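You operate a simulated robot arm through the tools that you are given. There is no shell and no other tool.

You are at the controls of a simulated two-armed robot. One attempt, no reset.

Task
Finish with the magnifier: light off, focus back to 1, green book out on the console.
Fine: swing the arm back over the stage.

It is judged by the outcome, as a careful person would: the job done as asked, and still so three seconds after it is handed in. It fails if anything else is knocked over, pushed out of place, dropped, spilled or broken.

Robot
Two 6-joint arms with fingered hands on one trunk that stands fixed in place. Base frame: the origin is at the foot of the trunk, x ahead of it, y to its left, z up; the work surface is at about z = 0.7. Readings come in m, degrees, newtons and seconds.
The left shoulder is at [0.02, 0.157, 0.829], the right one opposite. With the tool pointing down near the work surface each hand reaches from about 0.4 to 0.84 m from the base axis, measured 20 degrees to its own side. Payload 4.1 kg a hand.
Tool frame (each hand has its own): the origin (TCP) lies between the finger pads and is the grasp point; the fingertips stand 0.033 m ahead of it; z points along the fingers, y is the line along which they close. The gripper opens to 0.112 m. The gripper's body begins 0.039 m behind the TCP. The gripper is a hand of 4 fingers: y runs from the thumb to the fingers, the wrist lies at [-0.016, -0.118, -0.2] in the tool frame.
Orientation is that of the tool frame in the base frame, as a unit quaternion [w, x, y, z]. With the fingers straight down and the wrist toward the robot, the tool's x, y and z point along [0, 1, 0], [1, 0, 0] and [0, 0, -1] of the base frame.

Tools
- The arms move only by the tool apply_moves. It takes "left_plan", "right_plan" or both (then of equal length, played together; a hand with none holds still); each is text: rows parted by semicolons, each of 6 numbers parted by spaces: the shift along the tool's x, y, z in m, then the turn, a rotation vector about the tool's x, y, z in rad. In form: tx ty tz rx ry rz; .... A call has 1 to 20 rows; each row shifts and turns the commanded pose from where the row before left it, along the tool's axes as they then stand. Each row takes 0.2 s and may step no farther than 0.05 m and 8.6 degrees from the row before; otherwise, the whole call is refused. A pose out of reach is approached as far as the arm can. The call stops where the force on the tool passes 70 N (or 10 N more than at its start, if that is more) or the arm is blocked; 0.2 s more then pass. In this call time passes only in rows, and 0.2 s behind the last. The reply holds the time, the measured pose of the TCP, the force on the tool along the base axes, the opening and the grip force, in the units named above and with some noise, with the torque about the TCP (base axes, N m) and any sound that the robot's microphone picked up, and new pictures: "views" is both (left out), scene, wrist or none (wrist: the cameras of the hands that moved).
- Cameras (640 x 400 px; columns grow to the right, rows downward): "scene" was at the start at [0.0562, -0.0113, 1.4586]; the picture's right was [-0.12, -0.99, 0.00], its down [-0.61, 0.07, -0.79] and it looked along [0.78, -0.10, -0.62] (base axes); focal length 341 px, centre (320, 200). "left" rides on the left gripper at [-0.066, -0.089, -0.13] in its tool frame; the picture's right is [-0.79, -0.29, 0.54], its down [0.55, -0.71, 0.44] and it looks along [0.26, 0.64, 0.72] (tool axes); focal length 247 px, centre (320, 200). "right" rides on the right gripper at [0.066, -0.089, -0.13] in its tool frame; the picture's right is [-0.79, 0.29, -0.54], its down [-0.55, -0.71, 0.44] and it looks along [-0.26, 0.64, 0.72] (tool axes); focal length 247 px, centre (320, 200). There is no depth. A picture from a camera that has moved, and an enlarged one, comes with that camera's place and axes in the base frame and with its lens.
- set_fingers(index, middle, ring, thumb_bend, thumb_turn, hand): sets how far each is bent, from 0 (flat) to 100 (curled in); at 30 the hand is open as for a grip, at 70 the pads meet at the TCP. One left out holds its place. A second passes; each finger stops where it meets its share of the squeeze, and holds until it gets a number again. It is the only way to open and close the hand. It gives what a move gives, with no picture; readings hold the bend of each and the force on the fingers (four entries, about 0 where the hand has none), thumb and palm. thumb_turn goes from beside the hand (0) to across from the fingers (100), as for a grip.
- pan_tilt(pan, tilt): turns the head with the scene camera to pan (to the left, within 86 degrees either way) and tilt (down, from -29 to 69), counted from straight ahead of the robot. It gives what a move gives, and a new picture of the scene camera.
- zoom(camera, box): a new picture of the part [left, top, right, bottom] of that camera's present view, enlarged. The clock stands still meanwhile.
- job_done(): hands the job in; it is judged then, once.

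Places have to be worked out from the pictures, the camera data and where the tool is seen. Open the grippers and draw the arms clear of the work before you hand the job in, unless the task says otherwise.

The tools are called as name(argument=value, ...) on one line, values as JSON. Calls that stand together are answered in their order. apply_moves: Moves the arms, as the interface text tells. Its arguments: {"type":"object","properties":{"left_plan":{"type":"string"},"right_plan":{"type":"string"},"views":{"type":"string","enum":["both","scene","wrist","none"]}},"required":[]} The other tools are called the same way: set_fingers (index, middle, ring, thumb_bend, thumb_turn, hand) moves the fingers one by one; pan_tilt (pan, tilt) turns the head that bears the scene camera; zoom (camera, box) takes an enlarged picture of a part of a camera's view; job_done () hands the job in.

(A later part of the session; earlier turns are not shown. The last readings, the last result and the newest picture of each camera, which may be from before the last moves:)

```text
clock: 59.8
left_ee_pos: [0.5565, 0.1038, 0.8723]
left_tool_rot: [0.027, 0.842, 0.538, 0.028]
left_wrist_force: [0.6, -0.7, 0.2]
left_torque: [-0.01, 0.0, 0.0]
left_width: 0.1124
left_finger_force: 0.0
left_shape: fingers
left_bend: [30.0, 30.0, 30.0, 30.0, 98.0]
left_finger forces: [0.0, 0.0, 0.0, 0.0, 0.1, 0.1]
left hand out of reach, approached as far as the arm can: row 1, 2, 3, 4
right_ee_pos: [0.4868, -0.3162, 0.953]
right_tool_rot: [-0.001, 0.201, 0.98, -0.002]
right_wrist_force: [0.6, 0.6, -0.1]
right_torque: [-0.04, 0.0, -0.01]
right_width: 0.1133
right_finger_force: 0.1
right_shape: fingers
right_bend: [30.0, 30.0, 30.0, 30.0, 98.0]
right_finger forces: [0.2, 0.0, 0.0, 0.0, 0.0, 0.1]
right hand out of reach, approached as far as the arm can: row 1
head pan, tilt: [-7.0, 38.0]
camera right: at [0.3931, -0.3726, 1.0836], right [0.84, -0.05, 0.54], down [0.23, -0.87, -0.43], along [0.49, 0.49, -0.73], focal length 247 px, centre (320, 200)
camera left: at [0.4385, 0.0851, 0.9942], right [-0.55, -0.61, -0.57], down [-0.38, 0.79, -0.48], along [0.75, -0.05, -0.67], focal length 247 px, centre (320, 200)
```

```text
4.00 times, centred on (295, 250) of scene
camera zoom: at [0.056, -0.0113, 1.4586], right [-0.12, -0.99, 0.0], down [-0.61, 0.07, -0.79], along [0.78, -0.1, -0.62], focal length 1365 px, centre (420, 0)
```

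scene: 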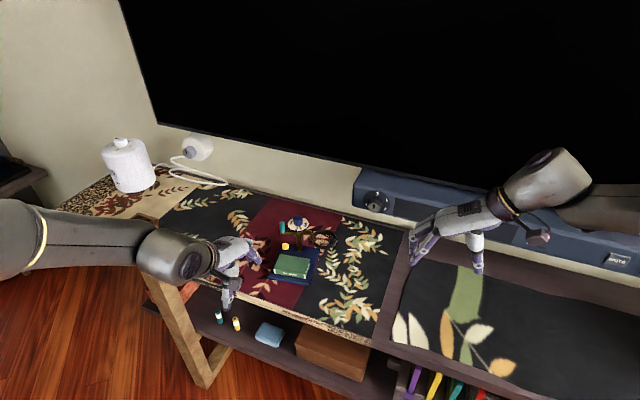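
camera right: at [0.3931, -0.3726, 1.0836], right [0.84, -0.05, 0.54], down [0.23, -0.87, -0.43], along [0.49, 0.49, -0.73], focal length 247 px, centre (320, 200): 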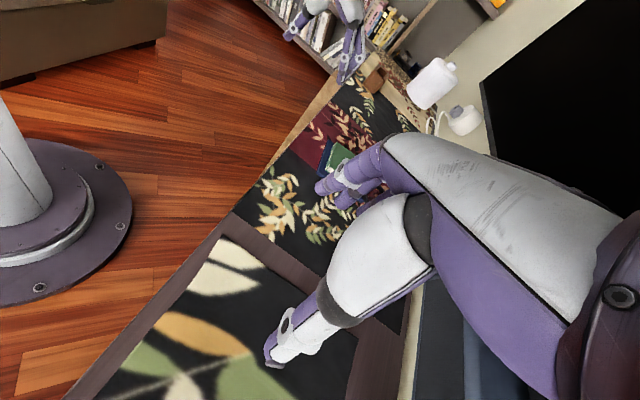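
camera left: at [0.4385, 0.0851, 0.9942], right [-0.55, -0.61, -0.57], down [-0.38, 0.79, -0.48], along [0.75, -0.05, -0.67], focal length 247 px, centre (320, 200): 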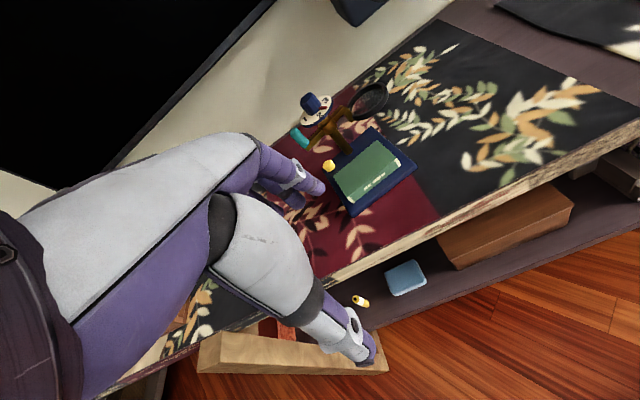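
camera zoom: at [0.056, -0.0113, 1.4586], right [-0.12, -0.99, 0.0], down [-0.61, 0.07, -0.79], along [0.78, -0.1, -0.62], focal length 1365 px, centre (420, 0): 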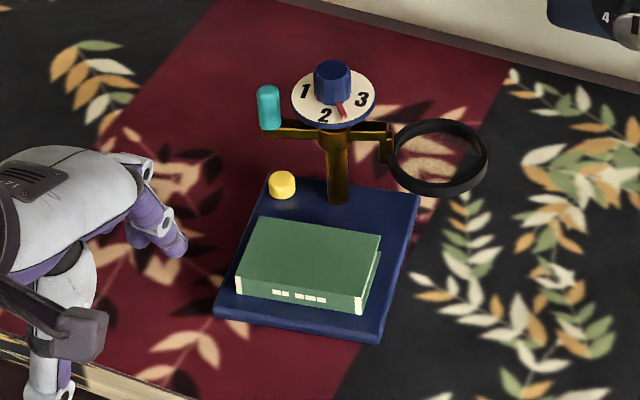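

Triangulation gives the book top at z≈0.716, centre (0.715, -0.014) and yaw ≈-18°, with the base top at ≈0.697. I'll finish orienting the right hand (yaw 72°, 10° forward tilt) and move it above the book.

apply_moves(right_plan="0 0 0 0 0 -0.09;0 0 0 0 -0.0873 0;0 0 0 0 -0.0873 0;-0.0096 0.0358 0.0142 0 0 0;-0.0096 0.0358 0.0142 0 0 0;-0.0096 0.0358 0.0142 0 0 0;-0.0096 0.0358 0.0142 0 0 0;-0.0096 0.0358 0.0142 0 0 0;-0.0096 0.0358 0.0142 0 0 0;-0.0096 0.0358 0.0142 0 0 0;-0.0096 0.0358 0.0142 0 0 0;-0.0096 0.0358 0.0142 0 0 0;-0.0096 0.0358 0.0142 0 0 0", views="both")

zoom(camera="left", box=[240, 30, 480, 240])

```text
clock: 62.6
left_ee_pos: [0.5556, 0.1039, 0.8728]
left_tool_rot: [0.027, 0.842, 0.538, 0.028]
left_wrist_force: [0.1, -0.1, 0.3]
left_torque: [0.01, -0.03, -0.03]
left_width: 0.1126
left_finger_force: 0.0
left_shape: fingers
left_bend: [30.0, 30.0, 30.0, 30.0, 98.0]
left_finger forces: [0.0, 0.0, 0.0, 0.0, 0.0, 0.1]
right_ee_pos: [0.7125, -0.0165, 0.8291]
right_tool_rot: [0.084, 0.158, 0.984, -0.016]
right_wrist_force: [-0.1, -0.6, 0.7]
right_torque: [0.02, 0.01, -0.02]
right_width: 0.1131
right_finger_force: 0.1
right_shape: fingers
right_bend: [30.0, 30.0, 30.0, 30.0, 98.0]
right_finger forces: [0.0, 0.0, 0.0, 0.1, 0.0, 0.0]
head pan, tilt: [-7.0, 38.0]
camera right: at [0.6029, -0.0745, 0.9453], right [0.74, 0.06, 0.67], down [0.37, -0.87, -0.33], along [0.56, 0.49, -0.67], focal length 247 px, centre (320, 200)
```

scene: 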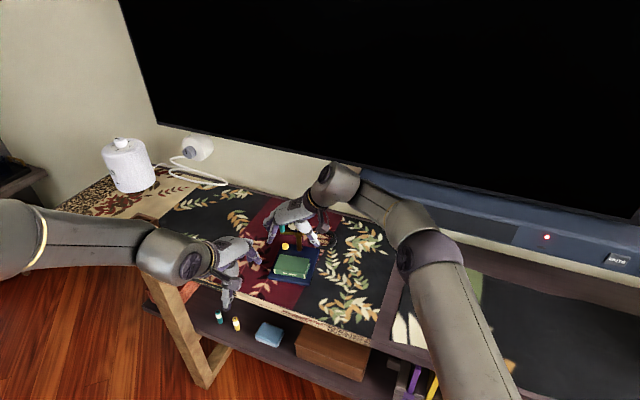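
right: 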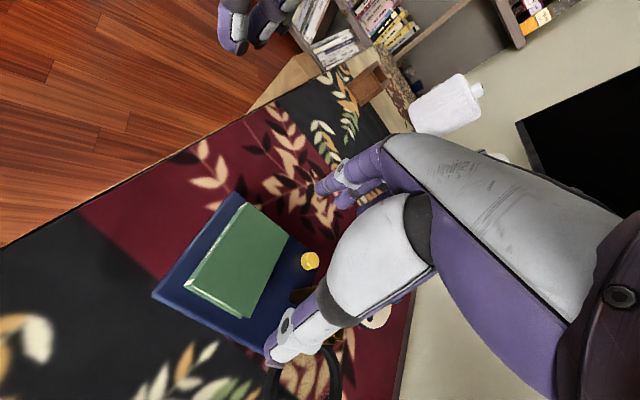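

```text
1.90 times, centred on (360, 135) of left
camera zoom: at [0.4384, 0.0848, 0.9943], right [-0.55, -0.61, -0.57], down [-0.38, 0.79, -0.48], along [0.75, -0.05, -0.67], focal length 470 px, centre (244, 324)
```

zoom: 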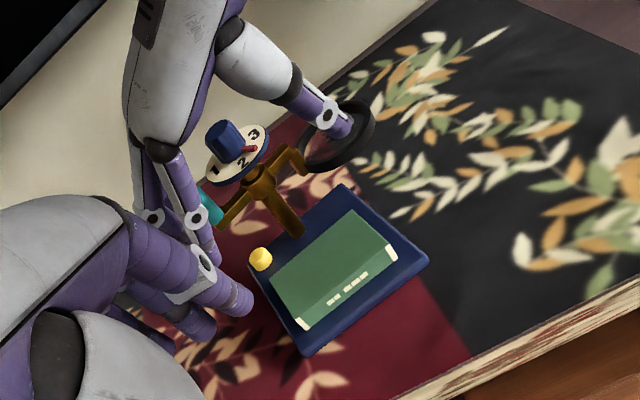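

The hand is above the book with about 1 cm between the thumb and the lens ring. I'll make a small correction and lower it part-way, then recheck finger clearance.

apply_moves(right_plan="0.0085 0.003 0.0197 0 0 0;0.0035 0 0.0197 0 0 0;0.0035 0 0.0197 0 0 0", views="wrist")

zoom(camera="left", box=[240, 30, 480, 240])

zoom(camera="scene", box=[240, 190, 350, 300])

```text
clock: 63.4
left_ee_pos: [0.5556, 0.1045, 0.8728]
left_tool_rot: [0.027, 0.842, 0.538, 0.029]
left_wrist_force: [-1.0, 0.7, 0.0]
left_torque: [-0.02, 0.01, -0.03]
left_width: 0.1127
left_finger_force: 0.0
left_shape: fingers
left_bend: [30.0, 30.0, 30.0, 30.0, 98.0]
left_finger forces: [0.0, 0.1, 0.0, 0.0, 0.0, 0.1]
right_ee_pos: [0.7091, -0.0104, 0.7656]
right_tool_rot: [0.083, 0.156, 0.984, -0.016]
right_wrist_force: [0.8, 0.1, -0.3]
right_torque: [-0.01, 0.01, 0.02]
right_width: 0.1133
right_finger_force: 0.0
right_shape: fingers
right_bend: [30.0, 30.0, 30.0, 30.0, 98.0]
right_finger forces: [0.1, 0.1, 0.0, 0.0, 0.0, 0.0]
head pan, tilt: [-7.0, 38.0]
camera right: at [0.5987, -0.067, 0.883], right [0.74, 0.06, 0.66], down [0.37, -0.87, -0.33], along [0.56, 0.49, -0.67], focal length 247 px, centre (320, 200)
```

right: 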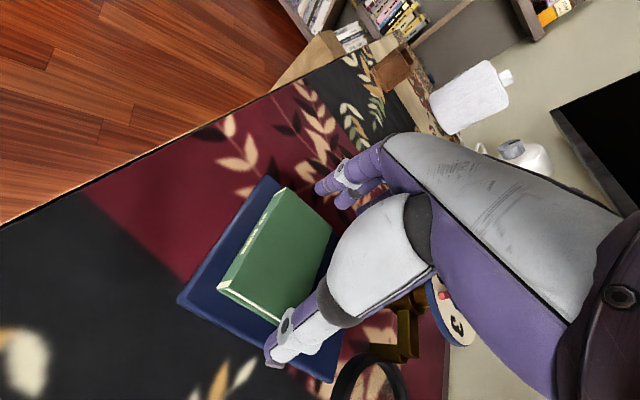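

```text
1.90 times, centred on (360, 135) of left
camera zoom: at [0.4385, 0.0851, 0.9942], right [-0.55, -0.61, -0.57], down [-0.38, 0.79, -0.48], along [0.75, -0.05, -0.67], focal length 470 px, centre (244, 324)
```

zoom: 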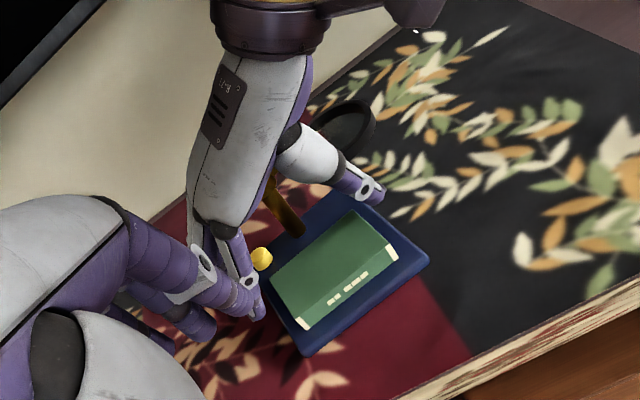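

```text
3.64 times, centred on (295, 245) of scene
camera zoom: at [0.056, -0.0113, 1.4586], right [-0.12, -0.99, 0.0], down [-0.61, 0.07, -0.79], along [0.78, -0.1, -0.62], focal length 1241 px, centre (411, 36)
```

zoom: 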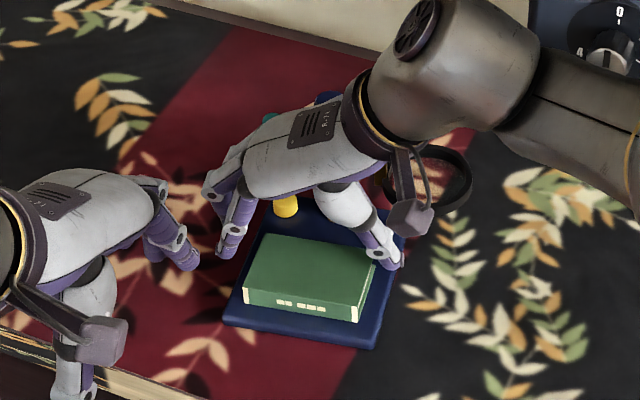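

Alignment is good on both sides of the book. I'll lower further in small steps, watching for contact.

apply_moves(right_plan="0.0016 0 0.0089 0 0 0;0.0016 0 0.0089 0 0 0", views="wrist")

zoom(camera="left", box=[280, 70, 440, 230])

zoom(camera="scene", box=[250, 200, 340, 300])

```text
clock: 64.0
left_ee_pos: [0.5561, 0.1042, 0.8729]
left_tool_rot: [0.028, 0.842, 0.538, 0.028]
left_wrist_force: [-0.1, 0.3, 0.1]
left_torque: [-0.03, 0.02, 0.0]
left_width: 0.1127
left_finger_force: 0.0
left_shape: fingers
left_bend: [30.0, 30.0, 30.0, 30.0, 98.0]
left_finger forces: [0.1, 0.0, 0.1, 0.0, 0.1, 0.0]
right_ee_pos: [0.707, -0.0101, 0.7491]
right_tool_rot: [0.084, 0.156, 0.984, -0.017]
right_wrist_force: [0.7, 0.0, -0.4]
right_torque: [0.04, -0.01, -0.02]
right_width: 0.1133
right_finger_force: 0.1
right_shape: fingers
right_bend: [30.0, 30.0, 30.0, 30.0, 98.0]
right_finger forces: [0.0, 0.0, 0.0, 0.0, 0.0, 0.0]
head pan, tilt: [-7.0, 38.0]
camera right: at [0.5974, -0.0665, 0.8645], right [0.75, 0.06, 0.66], down [0.37, -0.87, -0.33], along [0.56, 0.49, -0.67], focal length 247 px, centre (320, 200)
```

right: 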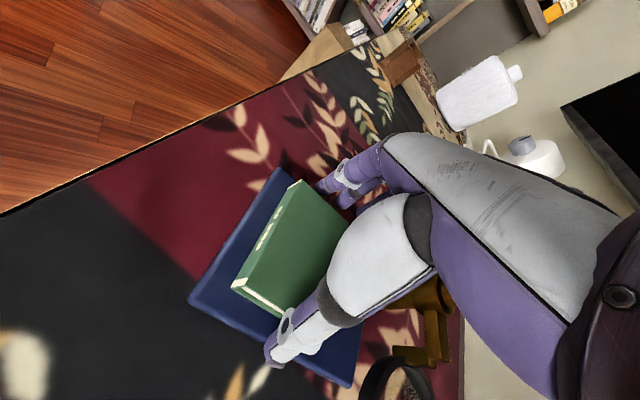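

```text
2.50 times, centred on (360, 150) of left
camera zoom: at [0.4386, 0.0851, 0.9942], right [-0.55, -0.61, -0.57], down [-0.38, 0.79, -0.48], along [0.75, -0.05, -0.67], focal length 617 px, centre (220, 325)
```

zoom: 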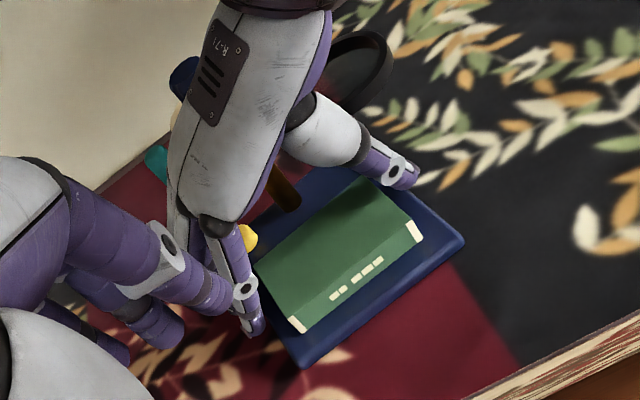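

```text
4.00 times, centred on (295, 250) of scene
camera zoom: at [0.0562, -0.0113, 1.4586], right [-0.12, -0.99, 0.0], down [-0.61, 0.07, -0.79], along [0.78, -0.1, -0.62], focal length 1365 px, centre (420, 0)
```

zoom: 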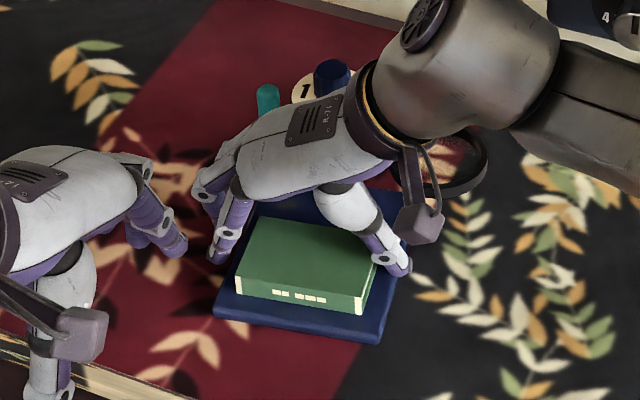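

Both fingertips are at about book-top height with clearance on each side. I'll lower another 14 mm so they bracket the cover.

apply_moves(right_plan="0.0012 0 0.0069 0 0 0;0.0012 0 0.0069 0 0 0", views="none")

zoom(camera="left", box=[280, 70, 440, 230])

zoom(camera="scene", box=[250, 200, 340, 300])

```text
clock: 64.6
left_ee_pos: [0.5553, 0.1041, 0.8738]
left_tool_rot: [0.028, 0.842, 0.539, 0.028]
left_wrist_force: [0.4, -0.5, -0.1]
left_torque: [0.01, 0.02, -0.01]
left_width: 0.1124
left_finger_force: 0.2
left_shape: fingers
left_bend: [30.0, 30.0, 30.0, 30.0, 98.0]
left_finger forces: [0.0, 0.1, 0.0, 0.0, 0.0, 0.1]
right_ee_pos: [0.7079, -0.0073, 0.7377]
right_tool_rot: [0.087, 0.157, 0.984, -0.014]
right_wrist_force: [-5.1, 7.6, 30.4]
right_torque: [-1.79, 0.64, -0.41]
right_width: 0.1183
right_finger_force: 11.2
right_shape: fingers
right_bend: [30.0, 30.0, 30.0, 25.0, 98.0]
right_finger forces: [0.0, 0.0, 0.0, 0.1, 23.4, 0.0]
head pan, tilt: [-7.0, 38.0]
```

```text
2.50 times, centred on (360, 150) of left
camera zoom: at [0.4379, 0.0855, 0.9945], right [-0.55, -0.61, -0.57], down [-0.38, 0.79, -0.48], along [0.75, -0.05, -0.66], focal length 617 px, centre (220, 325)
```

zoom: 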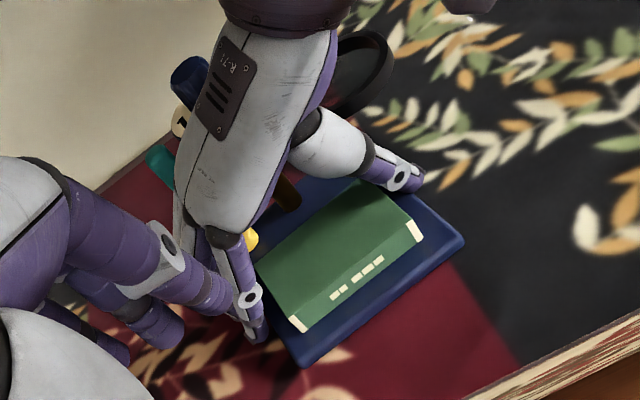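

```text
4.00 times, centred on (295, 250) of scene
camera zoom: at [0.0552, -0.011, 1.4586], right [-0.12, -0.99, 0.0], down [-0.61, 0.07, -0.79], along [0.78, -0.1, -0.61], focal length 1365 px, centre (420, 0)
```

zoom: 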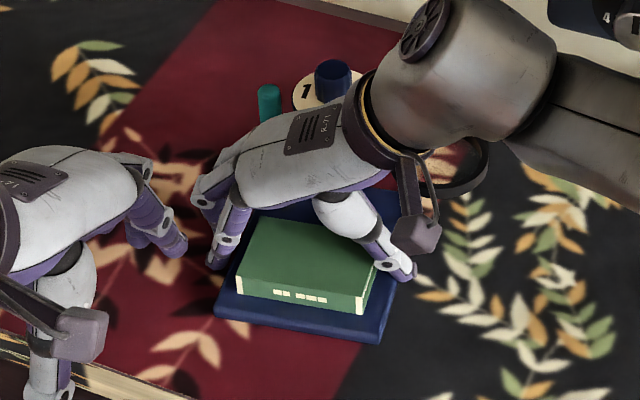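

The thumb tip, which is longer than the others, is pressing on the base at 30 N. I'll raise the hand at once and roll it slightly so thumb and fingers sit level.

apply_moves(right_plan="-0.0017 0 -0.0097 0 0 0;0 0.0033 0 0.1 0 0", views="none")

zoom(camera="scene", box=[250, 200, 340, 300])

```text
clock: 65.2
left_ee_pos: [0.5554, 0.1035, 0.8726]
left_tool_rot: [0.028, 0.842, 0.538, 0.028]
left_wrist_force: [0.1, 0.1, 0.2]
left_torque: [-0.03, 0.04, 0.02]
left_width: 0.1127
left_finger_force: 0.0
left_shape: fingers
left_bend: [30.0, 30.0, 30.0, 30.0, 98.0]
left_finger forces: [0.0, 0.0, 0.0, 0.0, 0.0, 0.0]
right_ee_pos: [0.7019, -0.0106, 0.7421]
right_tool_rot: [0.082, 0.16, 0.983, -0.037]
right_wrist_force: [2.0, 1.6, 0.0]
right_torque: [0.05, -0.1, -0.1]
right_width: 0.1157
right_finger_force: 1.3
right_shape: fingers
right_bend: [29.0, 29.0, 30.0, 29.0, 98.0]
right_finger forces: [2.5, 0.8, 0.0, 0.0, 0.2, 0.0]
right hand out of reach, approached as far as the arm can: row 2
head pan, tilt: [-7.0, 38.0]
```

```text
4.00 times, centred on (295, 250) of scene
camera zoom: at [0.0563, -0.0112, 1.4586], right [-0.12, -0.99, 0.0], down [-0.61, 0.07, -0.79], along [0.78, -0.1, -0.62], focal length 1365 px, centre (420, 0)
```

zoom: 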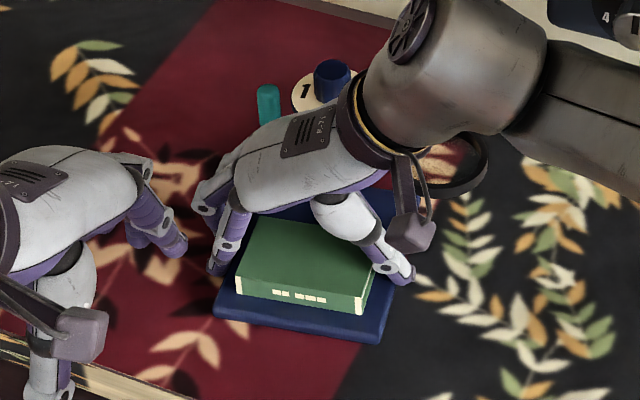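

Forces are down, and the index and middle fingers are lightly touching the book's left side. The heights look right, so I'll close on the book.

set_fingers(hand="right", index=42, middle=42, ring=42, thumb_bend=42)

zoom(camera="scene", box=[250, 200, 340, 300])

zoom(camera="left", box=[280, 70, 440, 230])

```text
clock: 66.2
left_ee_pos: [0.5563, 0.104, 0.8721]
left_tool_rot: [0.027, 0.842, 0.538, 0.028]
left_wrist_force: [-0.1, 0.7, -0.4]
left_torque: [0.0, 0.02, 0.0]
left_width: 0.1124
left_finger_force: 0.1
left_shape: fingers
left_bend: [30.0, 30.0, 30.0, 30.0, 98.0]
left_finger forces: [0.1, 0.0, 0.1, 0.0, 0.0, 0.0]
right_ee_pos: [0.703, -0.0105, 0.7439]
right_tool_rot: [0.082, 0.159, 0.983, -0.035]
right_wrist_force: [-3.1, 12.4, 8.4]
right_torque: [0.07, 0.11, 0.27]
right_width: 0.0983
right_finger_force: 10.4
right_shape: fingers
right_bend: [35.0, 37.0, 42.0, 37.0, 98.0]
right_finger forces: [7.6, 6.3, 0.0, 0.0, 7.5, 0.1]
head pan, tilt: [-7.0, 38.0]
```

```text
4.00 times, centred on (295, 250) of scene
camera zoom: at [0.0559, -0.011, 1.4586], right [-0.12, -0.99, 0.0], down [-0.61, 0.07, -0.79], along [0.78, -0.1, -0.61], focal length 1365 px, centre (420, 0)
```

zoom: 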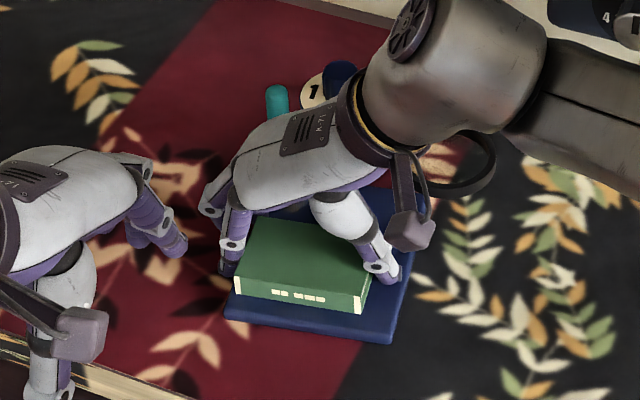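

```text
2.50 times, centred on (360, 150) of left
camera zoom: at [0.4384, 0.0854, 0.9942], right [-0.55, -0.61, -0.57], down [-0.38, 0.79, -0.48], along [0.75, -0.05, -0.67], focal length 617 px, centre (220, 325)
```

zoom: 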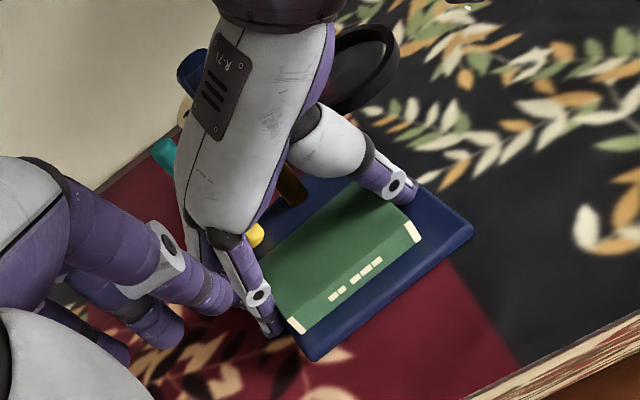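

The grip is on (about 7 N per side), but the base has shifted a few millimetres, so the fingertips may be catching the base edge. I'll raise slowly by 10 mm and see whether the book comes up cleanly.

apply_moves(right_plan="-0.0009 0.0003 -0.0049 0 0 0;-0.0009 0.0003 -0.0049 0 0 0", views="none")

zoom(camera="scene", box=[250, 200, 340, 300])

zoom(camera="left", box=[280, 70, 440, 230])

```text
clock: 66.8
left_ee_pos: [0.5559, 0.1027, 0.8743]
left_tool_rot: [0.028, 0.842, 0.538, 0.029]
left_wrist_force: [0.3, 0.0, -0.3]
left_torque: [-0.02, -0.01, 0.0]
left_width: 0.1127
left_finger_force: 0.1
left_shape: fingers
left_bend: [30.0, 30.0, 30.0, 30.0, 98.0]
left_finger forces: [0.1, 0.1, 0.0, 0.0, 0.0, 0.0]
right_ee_pos: [0.7049, -0.012, 0.7525]
right_tool_rot: [0.083, 0.16, 0.983, -0.034]
right_wrist_force: [1.1, 0.4, -0.4]
right_torque: [-0.02, 0.0, 0.0]
right_width: 0.0955
right_finger_force: 6.8
right_shape: fingers
right_bend: [37.0, 41.0, 42.0, 38.0, 97.0]
right_finger forces: [5.7, 1.4, 0.0, 0.0, 7.0, 0.0]
head pan, tilt: [-7.0, 38.0]
```

```text
4.00 times, centred on (295, 250) of scene
camera zoom: at [0.0562, -0.0114, 1.4586], right [-0.12, -0.99, 0.0], down [-0.61, 0.08, -0.79], along [0.78, -0.1, -0.62], focal length 1365 px, centre (420, 0)
```

zoom: 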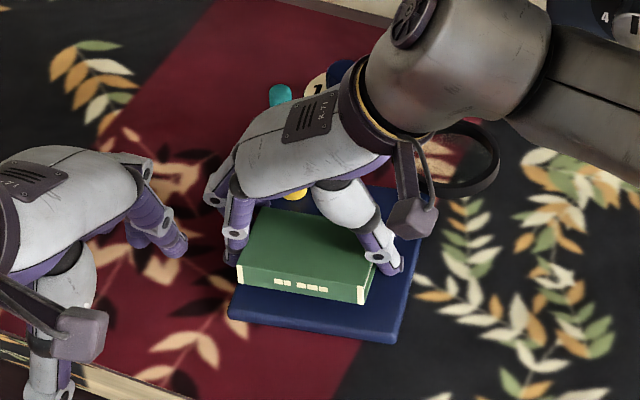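

```text
2.50 times, centred on (360, 150) of left
camera zoom: at [0.4387, 0.0848, 0.9942], right [-0.55, -0.61, -0.57], down [-0.38, 0.79, -0.48], along [0.75, -0.05, -0.67], focal length 617 px, centre (220, 325)
```

zoom: 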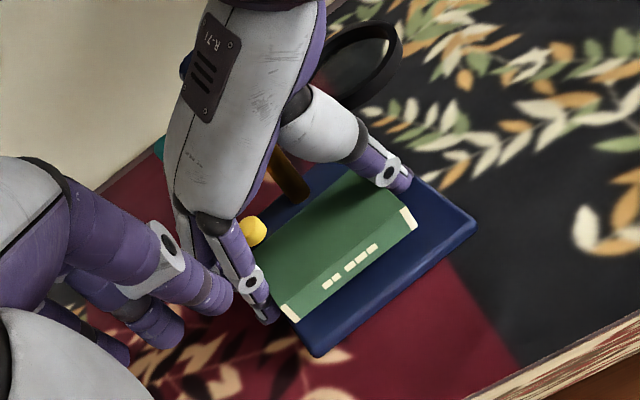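

The book is up and the base has stayed put. I'll firm up the grip a little, then lift higher.

set_fingers(hand="right", index=46, middle=48, thumb_bend=46)

apply_moves(right_plan="-0.0035 0.0009 -0.0197 0 0 0;-0.0035 0.0009 -0.0197 0 0 0;-0.0035 0.0009 -0.0197 0 0 0", views="scene")

zoom(camera="scene", box=[240, 190, 350, 300])

```text
clock: 67.8
left_ee_pos: [0.5571, 0.1045, 0.8733]
left_tool_rot: [0.027, 0.842, 0.538, 0.028]
left_wrist_force: [-0.1, 0.0, 0.4]
left_torque: [0.01, 0.01, 0.0]
left_width: 0.1125
left_finger_force: 0.1
left_shape: fingers
left_bend: [30.0, 30.0, 30.0, 30.0, 98.0]
left_finger forces: [0.0, 0.0, 0.1, 0.0, 0.0, 0.1]
right_ee_pos: [0.7041, -0.0108, 0.7534]
right_tool_rot: [0.083, 0.159, 0.983, -0.034]
right_wrist_force: [0.2, -0.4, -0.1]
right_torque: [-0.01, -0.01, 0.0]
right_width: 0.094
right_finger_force: 12.2
right_shape: fingers
right_bend: [39.0, 44.0, 42.0, 37.0, 97.0]
right_finger forces: [7.8, 4.8, 0.1, 0.1, 12.5, 0.1]
head pan, tilt: [-7.0, 38.0]
```

```text
clock: 68.6
left_ee_pos: [0.5566, 0.1042, 0.8719]
left_tool_rot: [0.028, 0.842, 0.538, 0.028]
left_wrist_force: [-0.3, 0.1, 0.7]
left_torque: [-0.03, 0.0, 0.01]
left_width: 0.1125
left_finger_force: 0.1
left_shape: fingers
left_bend: [30.0, 30.0, 30.0, 30.0, 98.0]
left_finger forces: [0.0, 0.1, 0.0, 0.0, 0.0, 0.0]
right_ee_pos: [0.691, -0.0123, 0.807]
right_tool_rot: [0.084, 0.158, 0.983, -0.03]
right_wrist_force: [0.2, -1.0, -0.9]
right_torque: [-0.01, 0.0, 0.01]
right_width: 0.0939
right_finger_force: 12.3
right_shape: fingers
right_bend: [39.0, 44.0, 42.0, 37.0, 97.0]
right_finger forces: [7.8, 4.7, 0.1, 0.0, 12.5, 0.1]
right hand out of reach, approached as far as the arm can: row 2, 3
head pan, tilt: [-7.0, 38.0]
```

scene: 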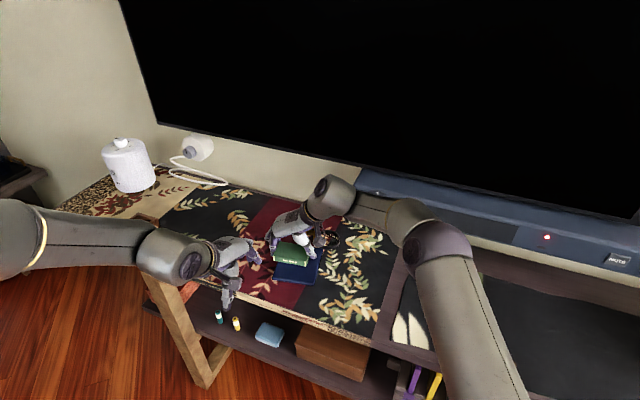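

```text
3.64 times, centred on (295, 245) of scene
camera zoom: at [0.0563, -0.0113, 1.4586], right [-0.12, -0.99, 0.0], down [-0.61, 0.07, -0.79], along [0.78, -0.1, -0.62], focal length 1241 px, centre (411, 36)
```

zoom: 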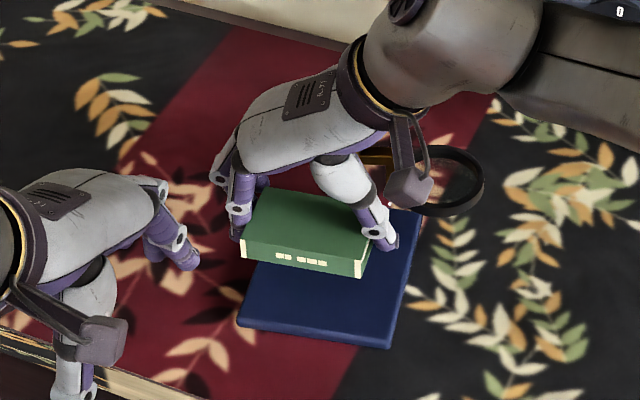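

The book is held firmly. I'll carry it to the right and slightly nearer, over the open console area at about (0.64, -0.20).

apply_moves(right_plan="-0.0019 -0.0324 0.0016 0 0 0;-0.0019 -0.0324 0.0016 0 0 0;-0.0019 -0.0324 0.0016 0 0 0;-0.0019 -0.0324 0.0016 0 0 0;-0.0019 -0.0324 0.0016 0 0 0;-0.0019 -0.0324 0.0016 0 0 0", views="both")

zoom(camera="scene", box=[240, 190, 420, 340])

```text
clock: 70.0
left_ee_pos: [0.5568, 0.1034, 0.8736]
left_tool_rot: [0.028, 0.842, 0.538, 0.028]
left_wrist_force: [0.4, 0.8, -0.4]
left_torque: [-0.04, 0.0, -0.03]
left_width: 0.1123
left_finger_force: 0.0
left_shape: fingers
left_bend: [30.0, 30.0, 30.0, 30.0, 98.0]
left_finger forces: [0.0, 0.0, 0.0, 0.1, 0.1, 0.1]
right_ee_pos: [0.6412, -0.1995, 0.807]
right_tool_rot: [0.083, 0.16, 0.983, -0.035]
right_wrist_force: [-0.1, 0.2, -1.2]
right_torque: [-0.01, 0.03, -0.03]
right_width: 0.0943
right_finger_force: 12.5
right_shape: fingers
right_bend: [39.0, 44.0, 42.0, 37.0, 97.0]
right_finger forces: [7.8, 4.7, 0.0, 0.0, 12.5, 0.0]
head pan, tilt: [-7.0, 38.0]
camera right: at [0.5314, -0.2501, 0.9272], right [0.75, 0.08, 0.65], down [0.36, -0.88, -0.3], along [0.55, 0.46, -0.69], focal length 247 px, centre (320, 200)
```

scene: 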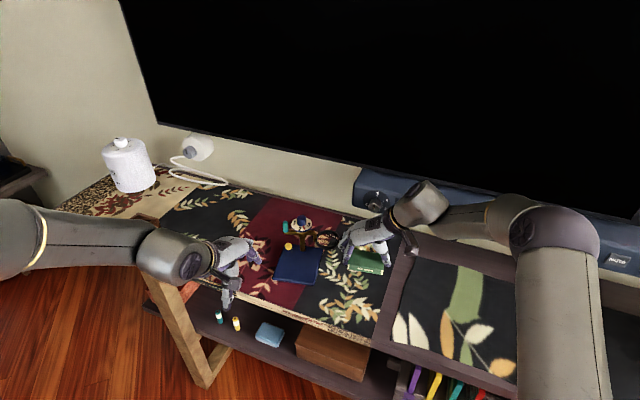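
right: 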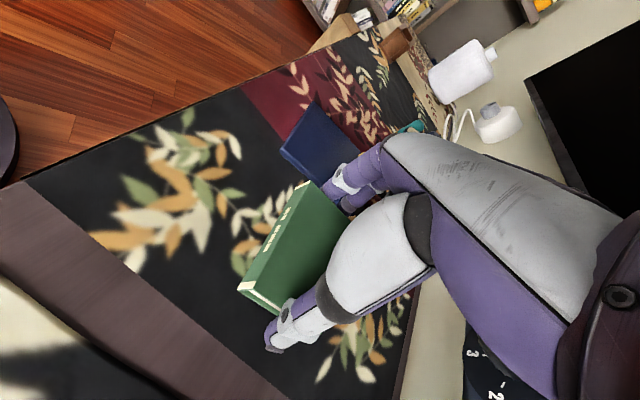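

```text
2.67 times, centred on (330, 265) of scene
camera zoom: at [0.0564, -0.011, 1.4586], right [-0.12, -0.99, 0.0], down [-0.61, 0.07, -0.79], along [0.78, -0.1, -0.62], focal length 910 px, centre (293, 27)
```

zoom: 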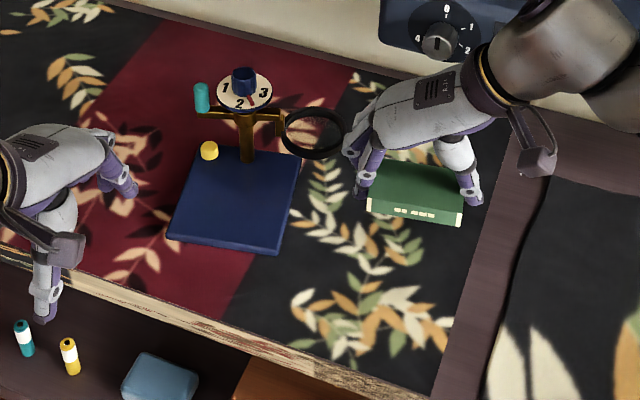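

The book is over clear console cloth to the right of the magnifier. I'll lower it most of the way, then feel for contact in small steps.

apply_moves(right_plan="0.0035 0.0006 0.0197 0 0 0;0.0035 0.0006 0.0197 0 0 0;0.0035 0.0006 0.0197 0 0 0", views="none")

apply_moves(right_plan="0.0009 0.0002 0.0049 0 0 0", views="none")

apply_moves(right_plan="0.0007 0.0001 0.0039 0 0 0", views="none")

zoom(camera="scene", box=[300, 200, 420, 300])

```text
clock: 70.8
left_ee_pos: [0.5562, 0.1036, 0.8737]
left_tool_rot: [0.028, 0.842, 0.538, 0.027]
left_wrist_force: [-0.2, 0.5, 0.1]
left_torque: [0.01, 0.01, -0.03]
left_width: 0.1123
left_finger_force: 0.0
left_shape: fingers
left_bend: [30.0, 30.0, 30.0, 30.0, 98.0]
left_finger forces: [0.1, 0.0, 0.0, 0.0, 0.1, 0.1]
right_ee_pos: [0.639, -0.1994, 0.7462]
right_tool_rot: [0.082, 0.159, 0.983, -0.035]
right_wrist_force: [0.0, -0.1, 0.0]
right_torque: [-0.02, -0.01, 0.02]
right_width: 0.0942
right_finger_force: 12.1
right_shape: fingers
right_bend: [39.0, 44.0, 42.0, 37.0, 97.0]
right_finger forces: [7.8, 4.8, 0.1, 0.0, 12.6, 0.0]
head pan, tilt: [-7.0, 38.0]
```

```text
clock: 71.2
left_ee_pos: [0.5584, 0.1045, 0.8735]
left_tool_rot: [0.028, 0.842, 0.538, 0.028]
left_wrist_force: [-0.4, 0.2, -0.6]
left_torque: [-0.04, 0.0, 0.02]
left_width: 0.1129
left_finger_force: 0.1
left_shape: fingers
left_bend: [30.0, 30.0, 30.0, 30.0, 98.0]
left_finger forces: [0.0, 0.0, 0.0, 0.1, 0.0, 0.0]
right_ee_pos: [0.6393, -0.199, 0.7419]
right_tool_rot: [0.082, 0.16, 0.983, -0.034]
right_wrist_force: [0.6, -0.9, -0.8]
right_torque: [0.03, 0.0, 0.03]
right_width: 0.0939
right_finger_force: 12.6
right_shape: fingers
right_bend: [39.0, 44.0, 42.0, 37.0, 97.0]
right_finger forces: [7.8, 4.9, 0.1, 0.0, 12.5, 0.0]
head pan, tilt: [-7.0, 38.0]
```

```text
clock: 71.6
left_ee_pos: [0.5573, 0.1027, 0.8733]
left_tool_rot: [0.028, 0.842, 0.538, 0.027]
left_wrist_force: [-0.5, 0.8, -0.7]
left_torque: [0.01, 0.0, 0.02]
left_width: 0.1124
left_finger_force: 0.0
left_shape: fingers
left_bend: [30.0, 30.0, 30.0, 30.0, 98.0]
left_finger forces: [0.1, 0.0, 0.1, 0.0, 0.1, 0.1]
right_ee_pos: [0.6407, -0.2006, 0.7389]
right_tool_rot: [0.082, 0.158, 0.983, -0.036]
right_wrist_force: [-1.3, -0.8, -0.2]
right_torque: [-0.02, -0.04, -0.01]
right_width: 0.0941
right_finger_force: 12.3
right_shape: fingers
right_bend: [39.0, 44.0, 42.0, 37.0, 97.0]
right_finger forces: [8.0, 4.9, 0.0, 0.1, 12.5, 0.0]
head pan, tilt: [-7.0, 38.0]
```

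```text
4.00 times, centred on (360, 250) of scene
camera zoom: at [0.0562, -0.0113, 1.4586], right [-0.12, -0.99, 0.0], down [-0.61, 0.07, -0.79], along [0.78, -0.1, -0.62], focal length 1365 px, centre (160, 0)
```

zoom: 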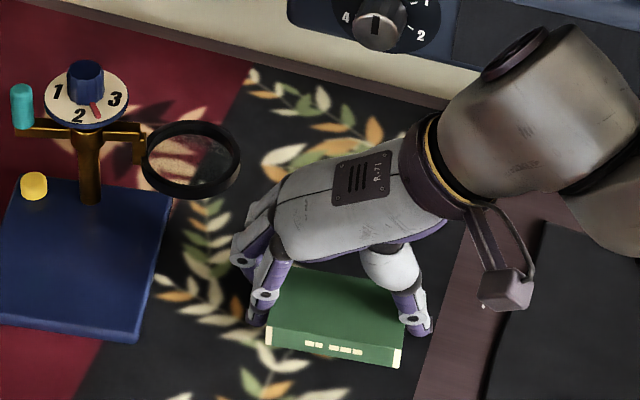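

No contact yet, so I'll continue down 3 mm at a time.

apply_moves(right_plan="0.0005 0.0001 0.003 0 0 0", views="none")

apply_moves(right_plan="0.0005 0.0001 0.003 0 0 0", views="none")

```text
clock: 72.0
left_ee_pos: [0.5574, 0.1034, 0.8737]
left_tool_rot: [0.028, 0.842, 0.539, 0.028]
left_wrist_force: [-0.6, -0.3, 0.4]
left_torque: [0.04, 0.04, -0.02]
left_width: 0.1122
left_finger_force: 0.1
left_shape: fingers
left_bend: [30.0, 30.0, 30.0, 30.0, 98.0]
left_finger forces: [0.0, 0.0, 0.0, 0.0, 0.0, 0.0]
right_ee_pos: [0.64, -0.2008, 0.7382]
right_tool_rot: [0.082, 0.16, 0.983, -0.034]
right_wrist_force: [-5.2, 0.0, 16.4]
right_torque: [0.91, -0.1, 0.25]
right_width: 0.0937
right_finger_force: 21.0
right_shape: fingers
right_bend: [39.0, 44.0, 42.0, 37.0, 97.0]
right_finger forces: [19.4, 10.7, 0.0, 0.1, 12.4, 0.1]
head pan, tilt: [-7.0, 38.0]
```

```text
clock: 72.4
left_ee_pos: [0.5563, 0.1033, 0.8744]
left_tool_rot: [0.028, 0.843, 0.537, 0.029]
left_wrist_force: [0.6, -0.4, -0.6]
left_torque: [0.0, -0.01, 0.0]
left_width: 0.1124
left_finger_force: 0.1
left_shape: fingers
left_bend: [30.0, 30.0, 30.0, 30.0, 98.0]
left_finger forces: [0.1, 0.0, 0.1, 0.1, 0.0, 0.1]
right_ee_pos: [0.6413, -0.1995, 0.7386]
right_tool_rot: [0.084, 0.16, 0.983, -0.035]
right_wrist_force: [-13.2, -3.5, 49.9]
right_torque: [2.58, -0.1, 0.69]
right_width: 0.0944
right_finger_force: 37.2
right_shape: fingers
right_bend: [39.0, 43.0, 42.0, 37.0, 97.0]
right_finger forces: [47.2, 14.9, 0.0, 0.0, 11.7, 0.0]
head pan, tilt: [-7.0, 38.0]
```

The index fingertip has met the table firmly (50 N). I'll ease up 4.5 mm and check before releasing.

apply_moves(right_plan="-0.0008 -0.0001 -0.0045 0 0 0", views="none")

zoom(camera="scene", box=[320, 220, 400, 300])

zoom(camera="left", box=[380, 40, 620, 240])

zoom(camera="right", box=[180, 150, 400, 370])

```text
clock: 72.8
left_ee_pos: [0.5554, 0.104, 0.874]
left_tool_rot: [0.027, 0.842, 0.538, 0.028]
left_wrist_force: [-0.9, -0.1, -0.4]
left_torque: [0.0, -0.01, -0.01]
left_width: 0.1127
left_finger_force: 0.1
left_shape: fingers
left_bend: [30.0, 30.0, 30.0, 30.0, 98.0]
left_finger forces: [0.0, 0.1, 0.0, 0.1, 0.0, 0.0]
right_ee_pos: [0.6413, -0.2005, 0.7379]
right_tool_rot: [0.083, 0.159, 0.983, -0.036]
right_wrist_force: [-3.1, -1.5, 27.7]
right_torque: [1.38, -0.29, 0.14]
right_width: 0.0944
right_finger_force: 26.1
right_shape: fingers
right_bend: [39.0, 43.0, 42.0, 38.0, 97.0]
right_finger forces: [27.4, 12.1, 0.0, 0.0, 11.7, 0.0]
head pan, tilt: [-7.0, 38.0]
```

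```text
5.00 times, centred on (360, 260) of scene
camera zoom: at [0.0553, -0.0112, 1.4586], right [-0.12, -0.99, 0.0], down [-0.61, 0.07, -0.79], along [0.78, -0.1, -0.61], focal length 1706 px, centre (120, -100)
```

zoom: 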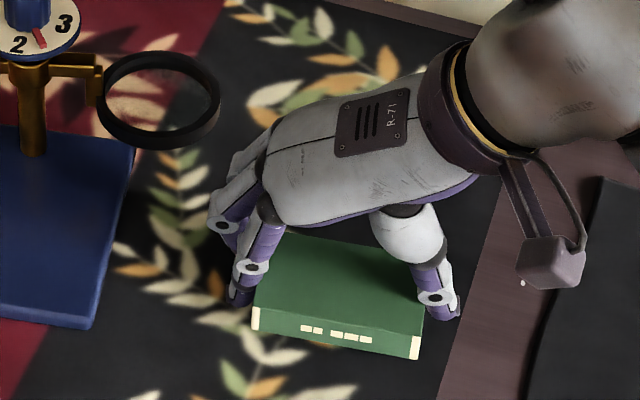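

```text
2.00 times, centred on (500, 140) of left
camera zoom: at [0.4381, 0.0852, 0.9944], right [-0.55, -0.61, -0.57], down [-0.38, 0.79, -0.48], along [0.75, -0.05, -0.66], focal length 494 px, centre (-40, 320)
```

zoom: 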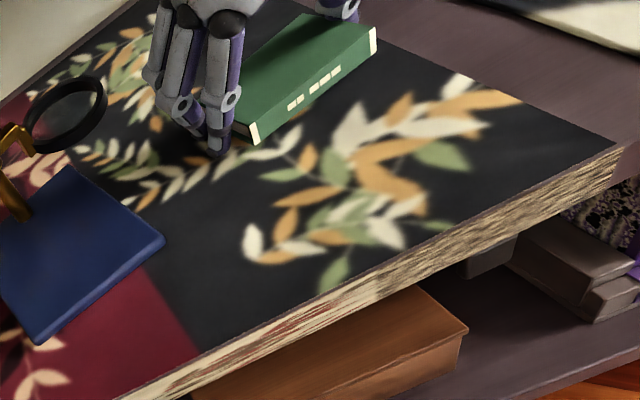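

```text
1.82 times, centred on (290, 260) of right
camera zoom: at [0.5317, -0.2507, 0.8579], right [0.75, 0.08, 0.66], down [0.36, -0.89, -0.3], along [0.56, 0.46, -0.69], focal length 449 px, centre (374, 91)
```

zoom: 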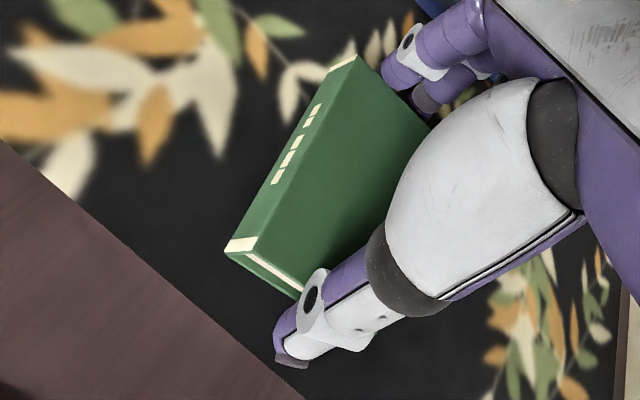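

The index finger hangs a few millimetres below the book and meets the table first, because of the hand's tilt. I'll ease up, open the index so that middle and thumb hold the book, and then set it down closer.

apply_moves(right_plan="-0.0009 -0.0002 -0.005 0 0 0", views="none")

set_fingers(hand="right", index=5)

zoom(camera="left", box=[440, 40, 600, 160])

```text
clock: 73.2
left_ee_pos: [0.5556, 0.1035, 0.8724]
left_tool_rot: [0.028, 0.842, 0.538, 0.028]
left_wrist_force: [-0.4, -0.4, 0.1]
left_torque: [-0.03, 0.01, 0.01]
left_width: 0.1124
left_finger_force: 0.1
left_shape: fingers
left_bend: [30.0, 30.0, 30.0, 30.0, 98.0]
left_finger forces: [0.1, 0.1, 0.0, 0.0, 0.0, 0.1]
right_ee_pos: [0.6393, -0.1979, 0.7391]
right_tool_rot: [0.079, 0.158, 0.984, -0.036]
right_wrist_force: [-0.4, -0.8, -0.5]
right_torque: [0.05, 0.0, -0.02]
right_width: 0.094
right_finger_force: 12.6
right_shape: fingers
right_bend: [39.0, 44.0, 42.0, 37.0, 97.0]
right_finger forces: [8.0, 4.8, 0.1, 0.0, 12.6, 0.0]
head pan, tilt: [-7.0, 38.0]
```

```text
clock: 74.2
left_ee_pos: [0.5552, 0.1043, 0.8728]
left_tool_rot: [0.028, 0.842, 0.538, 0.027]
left_wrist_force: [0.1, -0.6, 0.6]
left_torque: [-0.05, -0.02, 0.01]
left_width: 0.1122
left_finger_force: 0.1
left_shape: fingers
left_bend: [30.0, 30.0, 30.0, 30.0, 98.0]
left_finger forces: [0.1, 0.1, 0.1, 0.0, 0.0, 0.0]
right_ee_pos: [0.6411, -0.2007, 0.7423]
right_tool_rot: [0.082, 0.159, 0.983, -0.035]
right_wrist_force: [0.5, 0.0, -2.3]
right_torque: [0.02, -0.02, -0.01]
right_width: 0.142
right_finger_force: 7.6
right_shape: fingers
right_bend: [5.0, 42.0, 42.0, 40.0, 97.0]
right_finger forces: [0.0, 7.7, 0.0, 0.1, 7.6, 0.1]
head pan, tilt: [-7.0, 38.0]
```

```text
3.33 times, centred on (520, 100) of left
camera zoom: at [0.4387, 0.0851, 0.9942], right [-0.55, -0.61, -0.57], down [-0.38, 0.79, -0.48], along [0.75, -0.05, -0.67], focal length 823 px, centre (-347, 533)
```

zoom: 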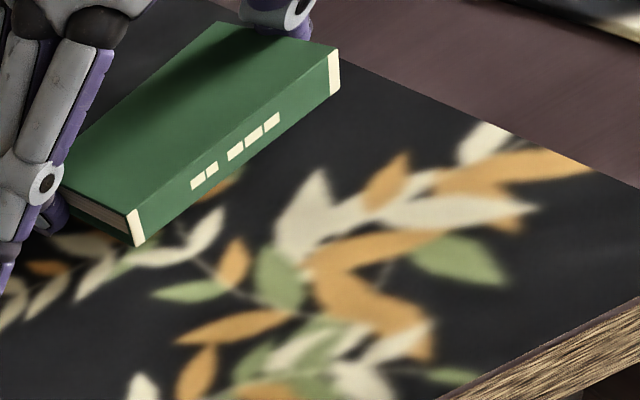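

Middle and thumb now hold the book, balanced at 7.6 N each. I'll lower in 3 mm steps until there's light contact.

apply_moves(right_plan="0.0006 0.0001 0.0035 0 0 0", views="none")

apply_moves(right_plan="0.0005 0.0001 0.0025 0 0 0", views="none")

zoom(camera="left", box=[440, 40, 600, 160])

```text
clock: 74.6
left_ee_pos: [0.556, 0.1027, 0.8736]
left_tool_rot: [0.028, 0.842, 0.538, 0.028]
left_wrist_force: [0.1, 0.4, 0.6]
left_torque: [-0.01, 0.02, -0.02]
left_width: 0.1125
left_finger_force: 0.0
left_shape: fingers
left_bend: [30.0, 30.0, 30.0, 30.0, 98.0]
left_finger forces: [0.0, 0.1, 0.0, 0.0, 0.0, 0.1]
right_ee_pos: [0.6404, -0.1998, 0.7391]
right_tool_rot: [0.082, 0.16, 0.983, -0.035]
right_wrist_force: [-0.5, 0.7, -1.1]
right_torque: [0.0, 0.01, -0.02]
right_width: 0.1422
right_finger_force: 7.8
right_shape: fingers
right_bend: [5.0, 42.0, 42.0, 40.0, 97.0]
right_finger forces: [0.1, 7.7, 0.0, 0.1, 7.8, 0.0]
head pan, tilt: [-7.0, 38.0]
```

```text
clock: 75.0
left_ee_pos: [0.5558, 0.1036, 0.8741]
left_tool_rot: [0.027, 0.842, 0.538, 0.028]
left_wrist_force: [-0.1, -0.2, 0.2]
left_torque: [-0.03, -0.02, 0.0]
left_width: 0.1126
left_finger_force: 0.1
left_shape: fingers
left_bend: [30.0, 30.0, 30.0, 30.0, 98.0]
left_finger forces: [0.0, 0.0, 0.1, 0.0, 0.0, 0.1]
right_ee_pos: [0.6413, -0.2009, 0.7391]
right_tool_rot: [0.082, 0.159, 0.983, -0.036]
right_wrist_force: [-0.6, -0.1, 11.0]
right_torque: [0.54, -0.3, 0.03]
right_width: 0.1417
right_finger_force: 13.7
right_shape: fingers
right_bend: [5.0, 42.0, 42.0, 40.0, 97.0]
right_finger forces: [0.0, 19.0, 0.1, 0.0, 7.5, 0.1]
head pan, tilt: [-7.0, 38.0]
```

```text
3.33 times, centred on (520, 100) of left
camera zoom: at [0.4384, 0.0851, 0.9943], right [-0.55, -0.61, -0.57], down [-0.38, 0.79, -0.48], along [0.75, -0.05, -0.67], focal length 823 px, centre (-347, 533)
```

zoom: 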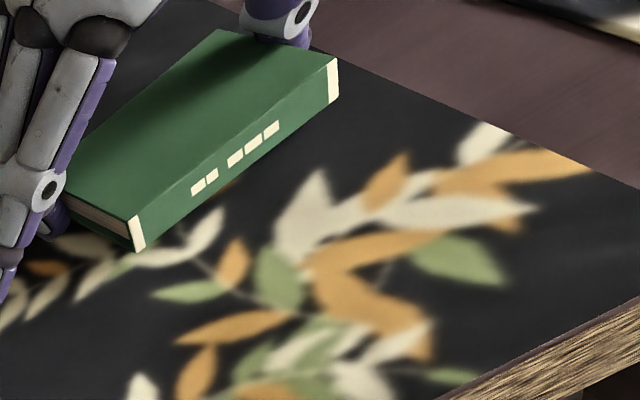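

The middle fingertip has reached the table, so the book is only a few millimetres up. I'll ease off a touch and loosen the grip gently so it settles.

apply_moves(right_plan="-0.0003 0 -0.0015 0 0 0", views="none")

set_fingers(hand="right", middle=40, thumb_bend=38)

zoom(camera="left", box=[440, 40, 600, 160])

```text
clock: 75.4
left_ee_pos: [0.5562, 0.1055, 0.874]
left_tool_rot: [0.028, 0.842, 0.538, 0.028]
left_wrist_force: [0.3, -0.2, 0.5]
left_torque: [0.0, 0.03, 0.0]
left_width: 0.1125
left_finger_force: 0.0
left_shape: fingers
left_bend: [30.0, 30.0, 30.0, 30.0, 98.0]
left_finger forces: [0.1, 0.1, 0.2, 0.0, 0.0, 0.0]
right_ee_pos: [0.6411, -0.2005, 0.7378]
right_tool_rot: [0.083, 0.16, 0.983, -0.035]
right_wrist_force: [2.9, -1.3, 6.7]
right_torque: [0.31, -0.31, -0.13]
right_width: 0.142
right_finger_force: 11.3
right_shape: fingers
right_bend: [5.0, 42.0, 42.0, 40.0, 97.0]
right_finger forces: [0.0, 15.1, 0.1, 0.0, 7.6, 0.0]
head pan, tilt: [-7.0, 38.0]
```

```text
clock: 76.4
left_ee_pos: [0.5566, 0.1042, 0.8733]
left_tool_rot: [0.028, 0.842, 0.539, 0.027]
left_wrist_force: [-1.1, -0.8, -0.1]
left_torque: [0.02, -0.04, -0.02]
left_width: 0.1124
left_finger_force: 0.1
left_shape: fingers
left_bend: [30.0, 30.0, 30.0, 30.0, 98.0]
left_finger forces: [0.0, 0.0, 0.0, 0.0, 0.1, 0.0]
right_ee_pos: [0.6406, -0.1996, 0.7369]
right_tool_rot: [0.082, 0.159, 0.983, -0.035]
right_wrist_force: [0.5, -0.5, 0.7]
right_torque: [0.02, -0.01, 0.0]
right_width: 0.1438
right_finger_force: 2.2
right_shape: fingers
right_bend: [5.0, 39.0, 42.0, 37.0, 97.0]
right_finger forces: [0.0, 1.2, 0.1, 0.0, 1.1, 0.0]
head pan, tilt: [-7.0, 38.0]
```

```text
3.33 times, centred on (520, 100) of left
camera zoom: at [0.4386, 0.0851, 0.9942], right [-0.55, -0.61, -0.57], down [-0.38, 0.79, -0.48], along [0.75, -0.05, -0.67], focal length 823 px, centre (-347, 533)
```

zoom: 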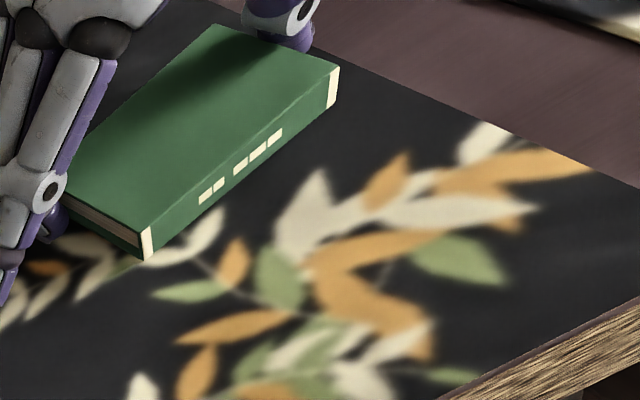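

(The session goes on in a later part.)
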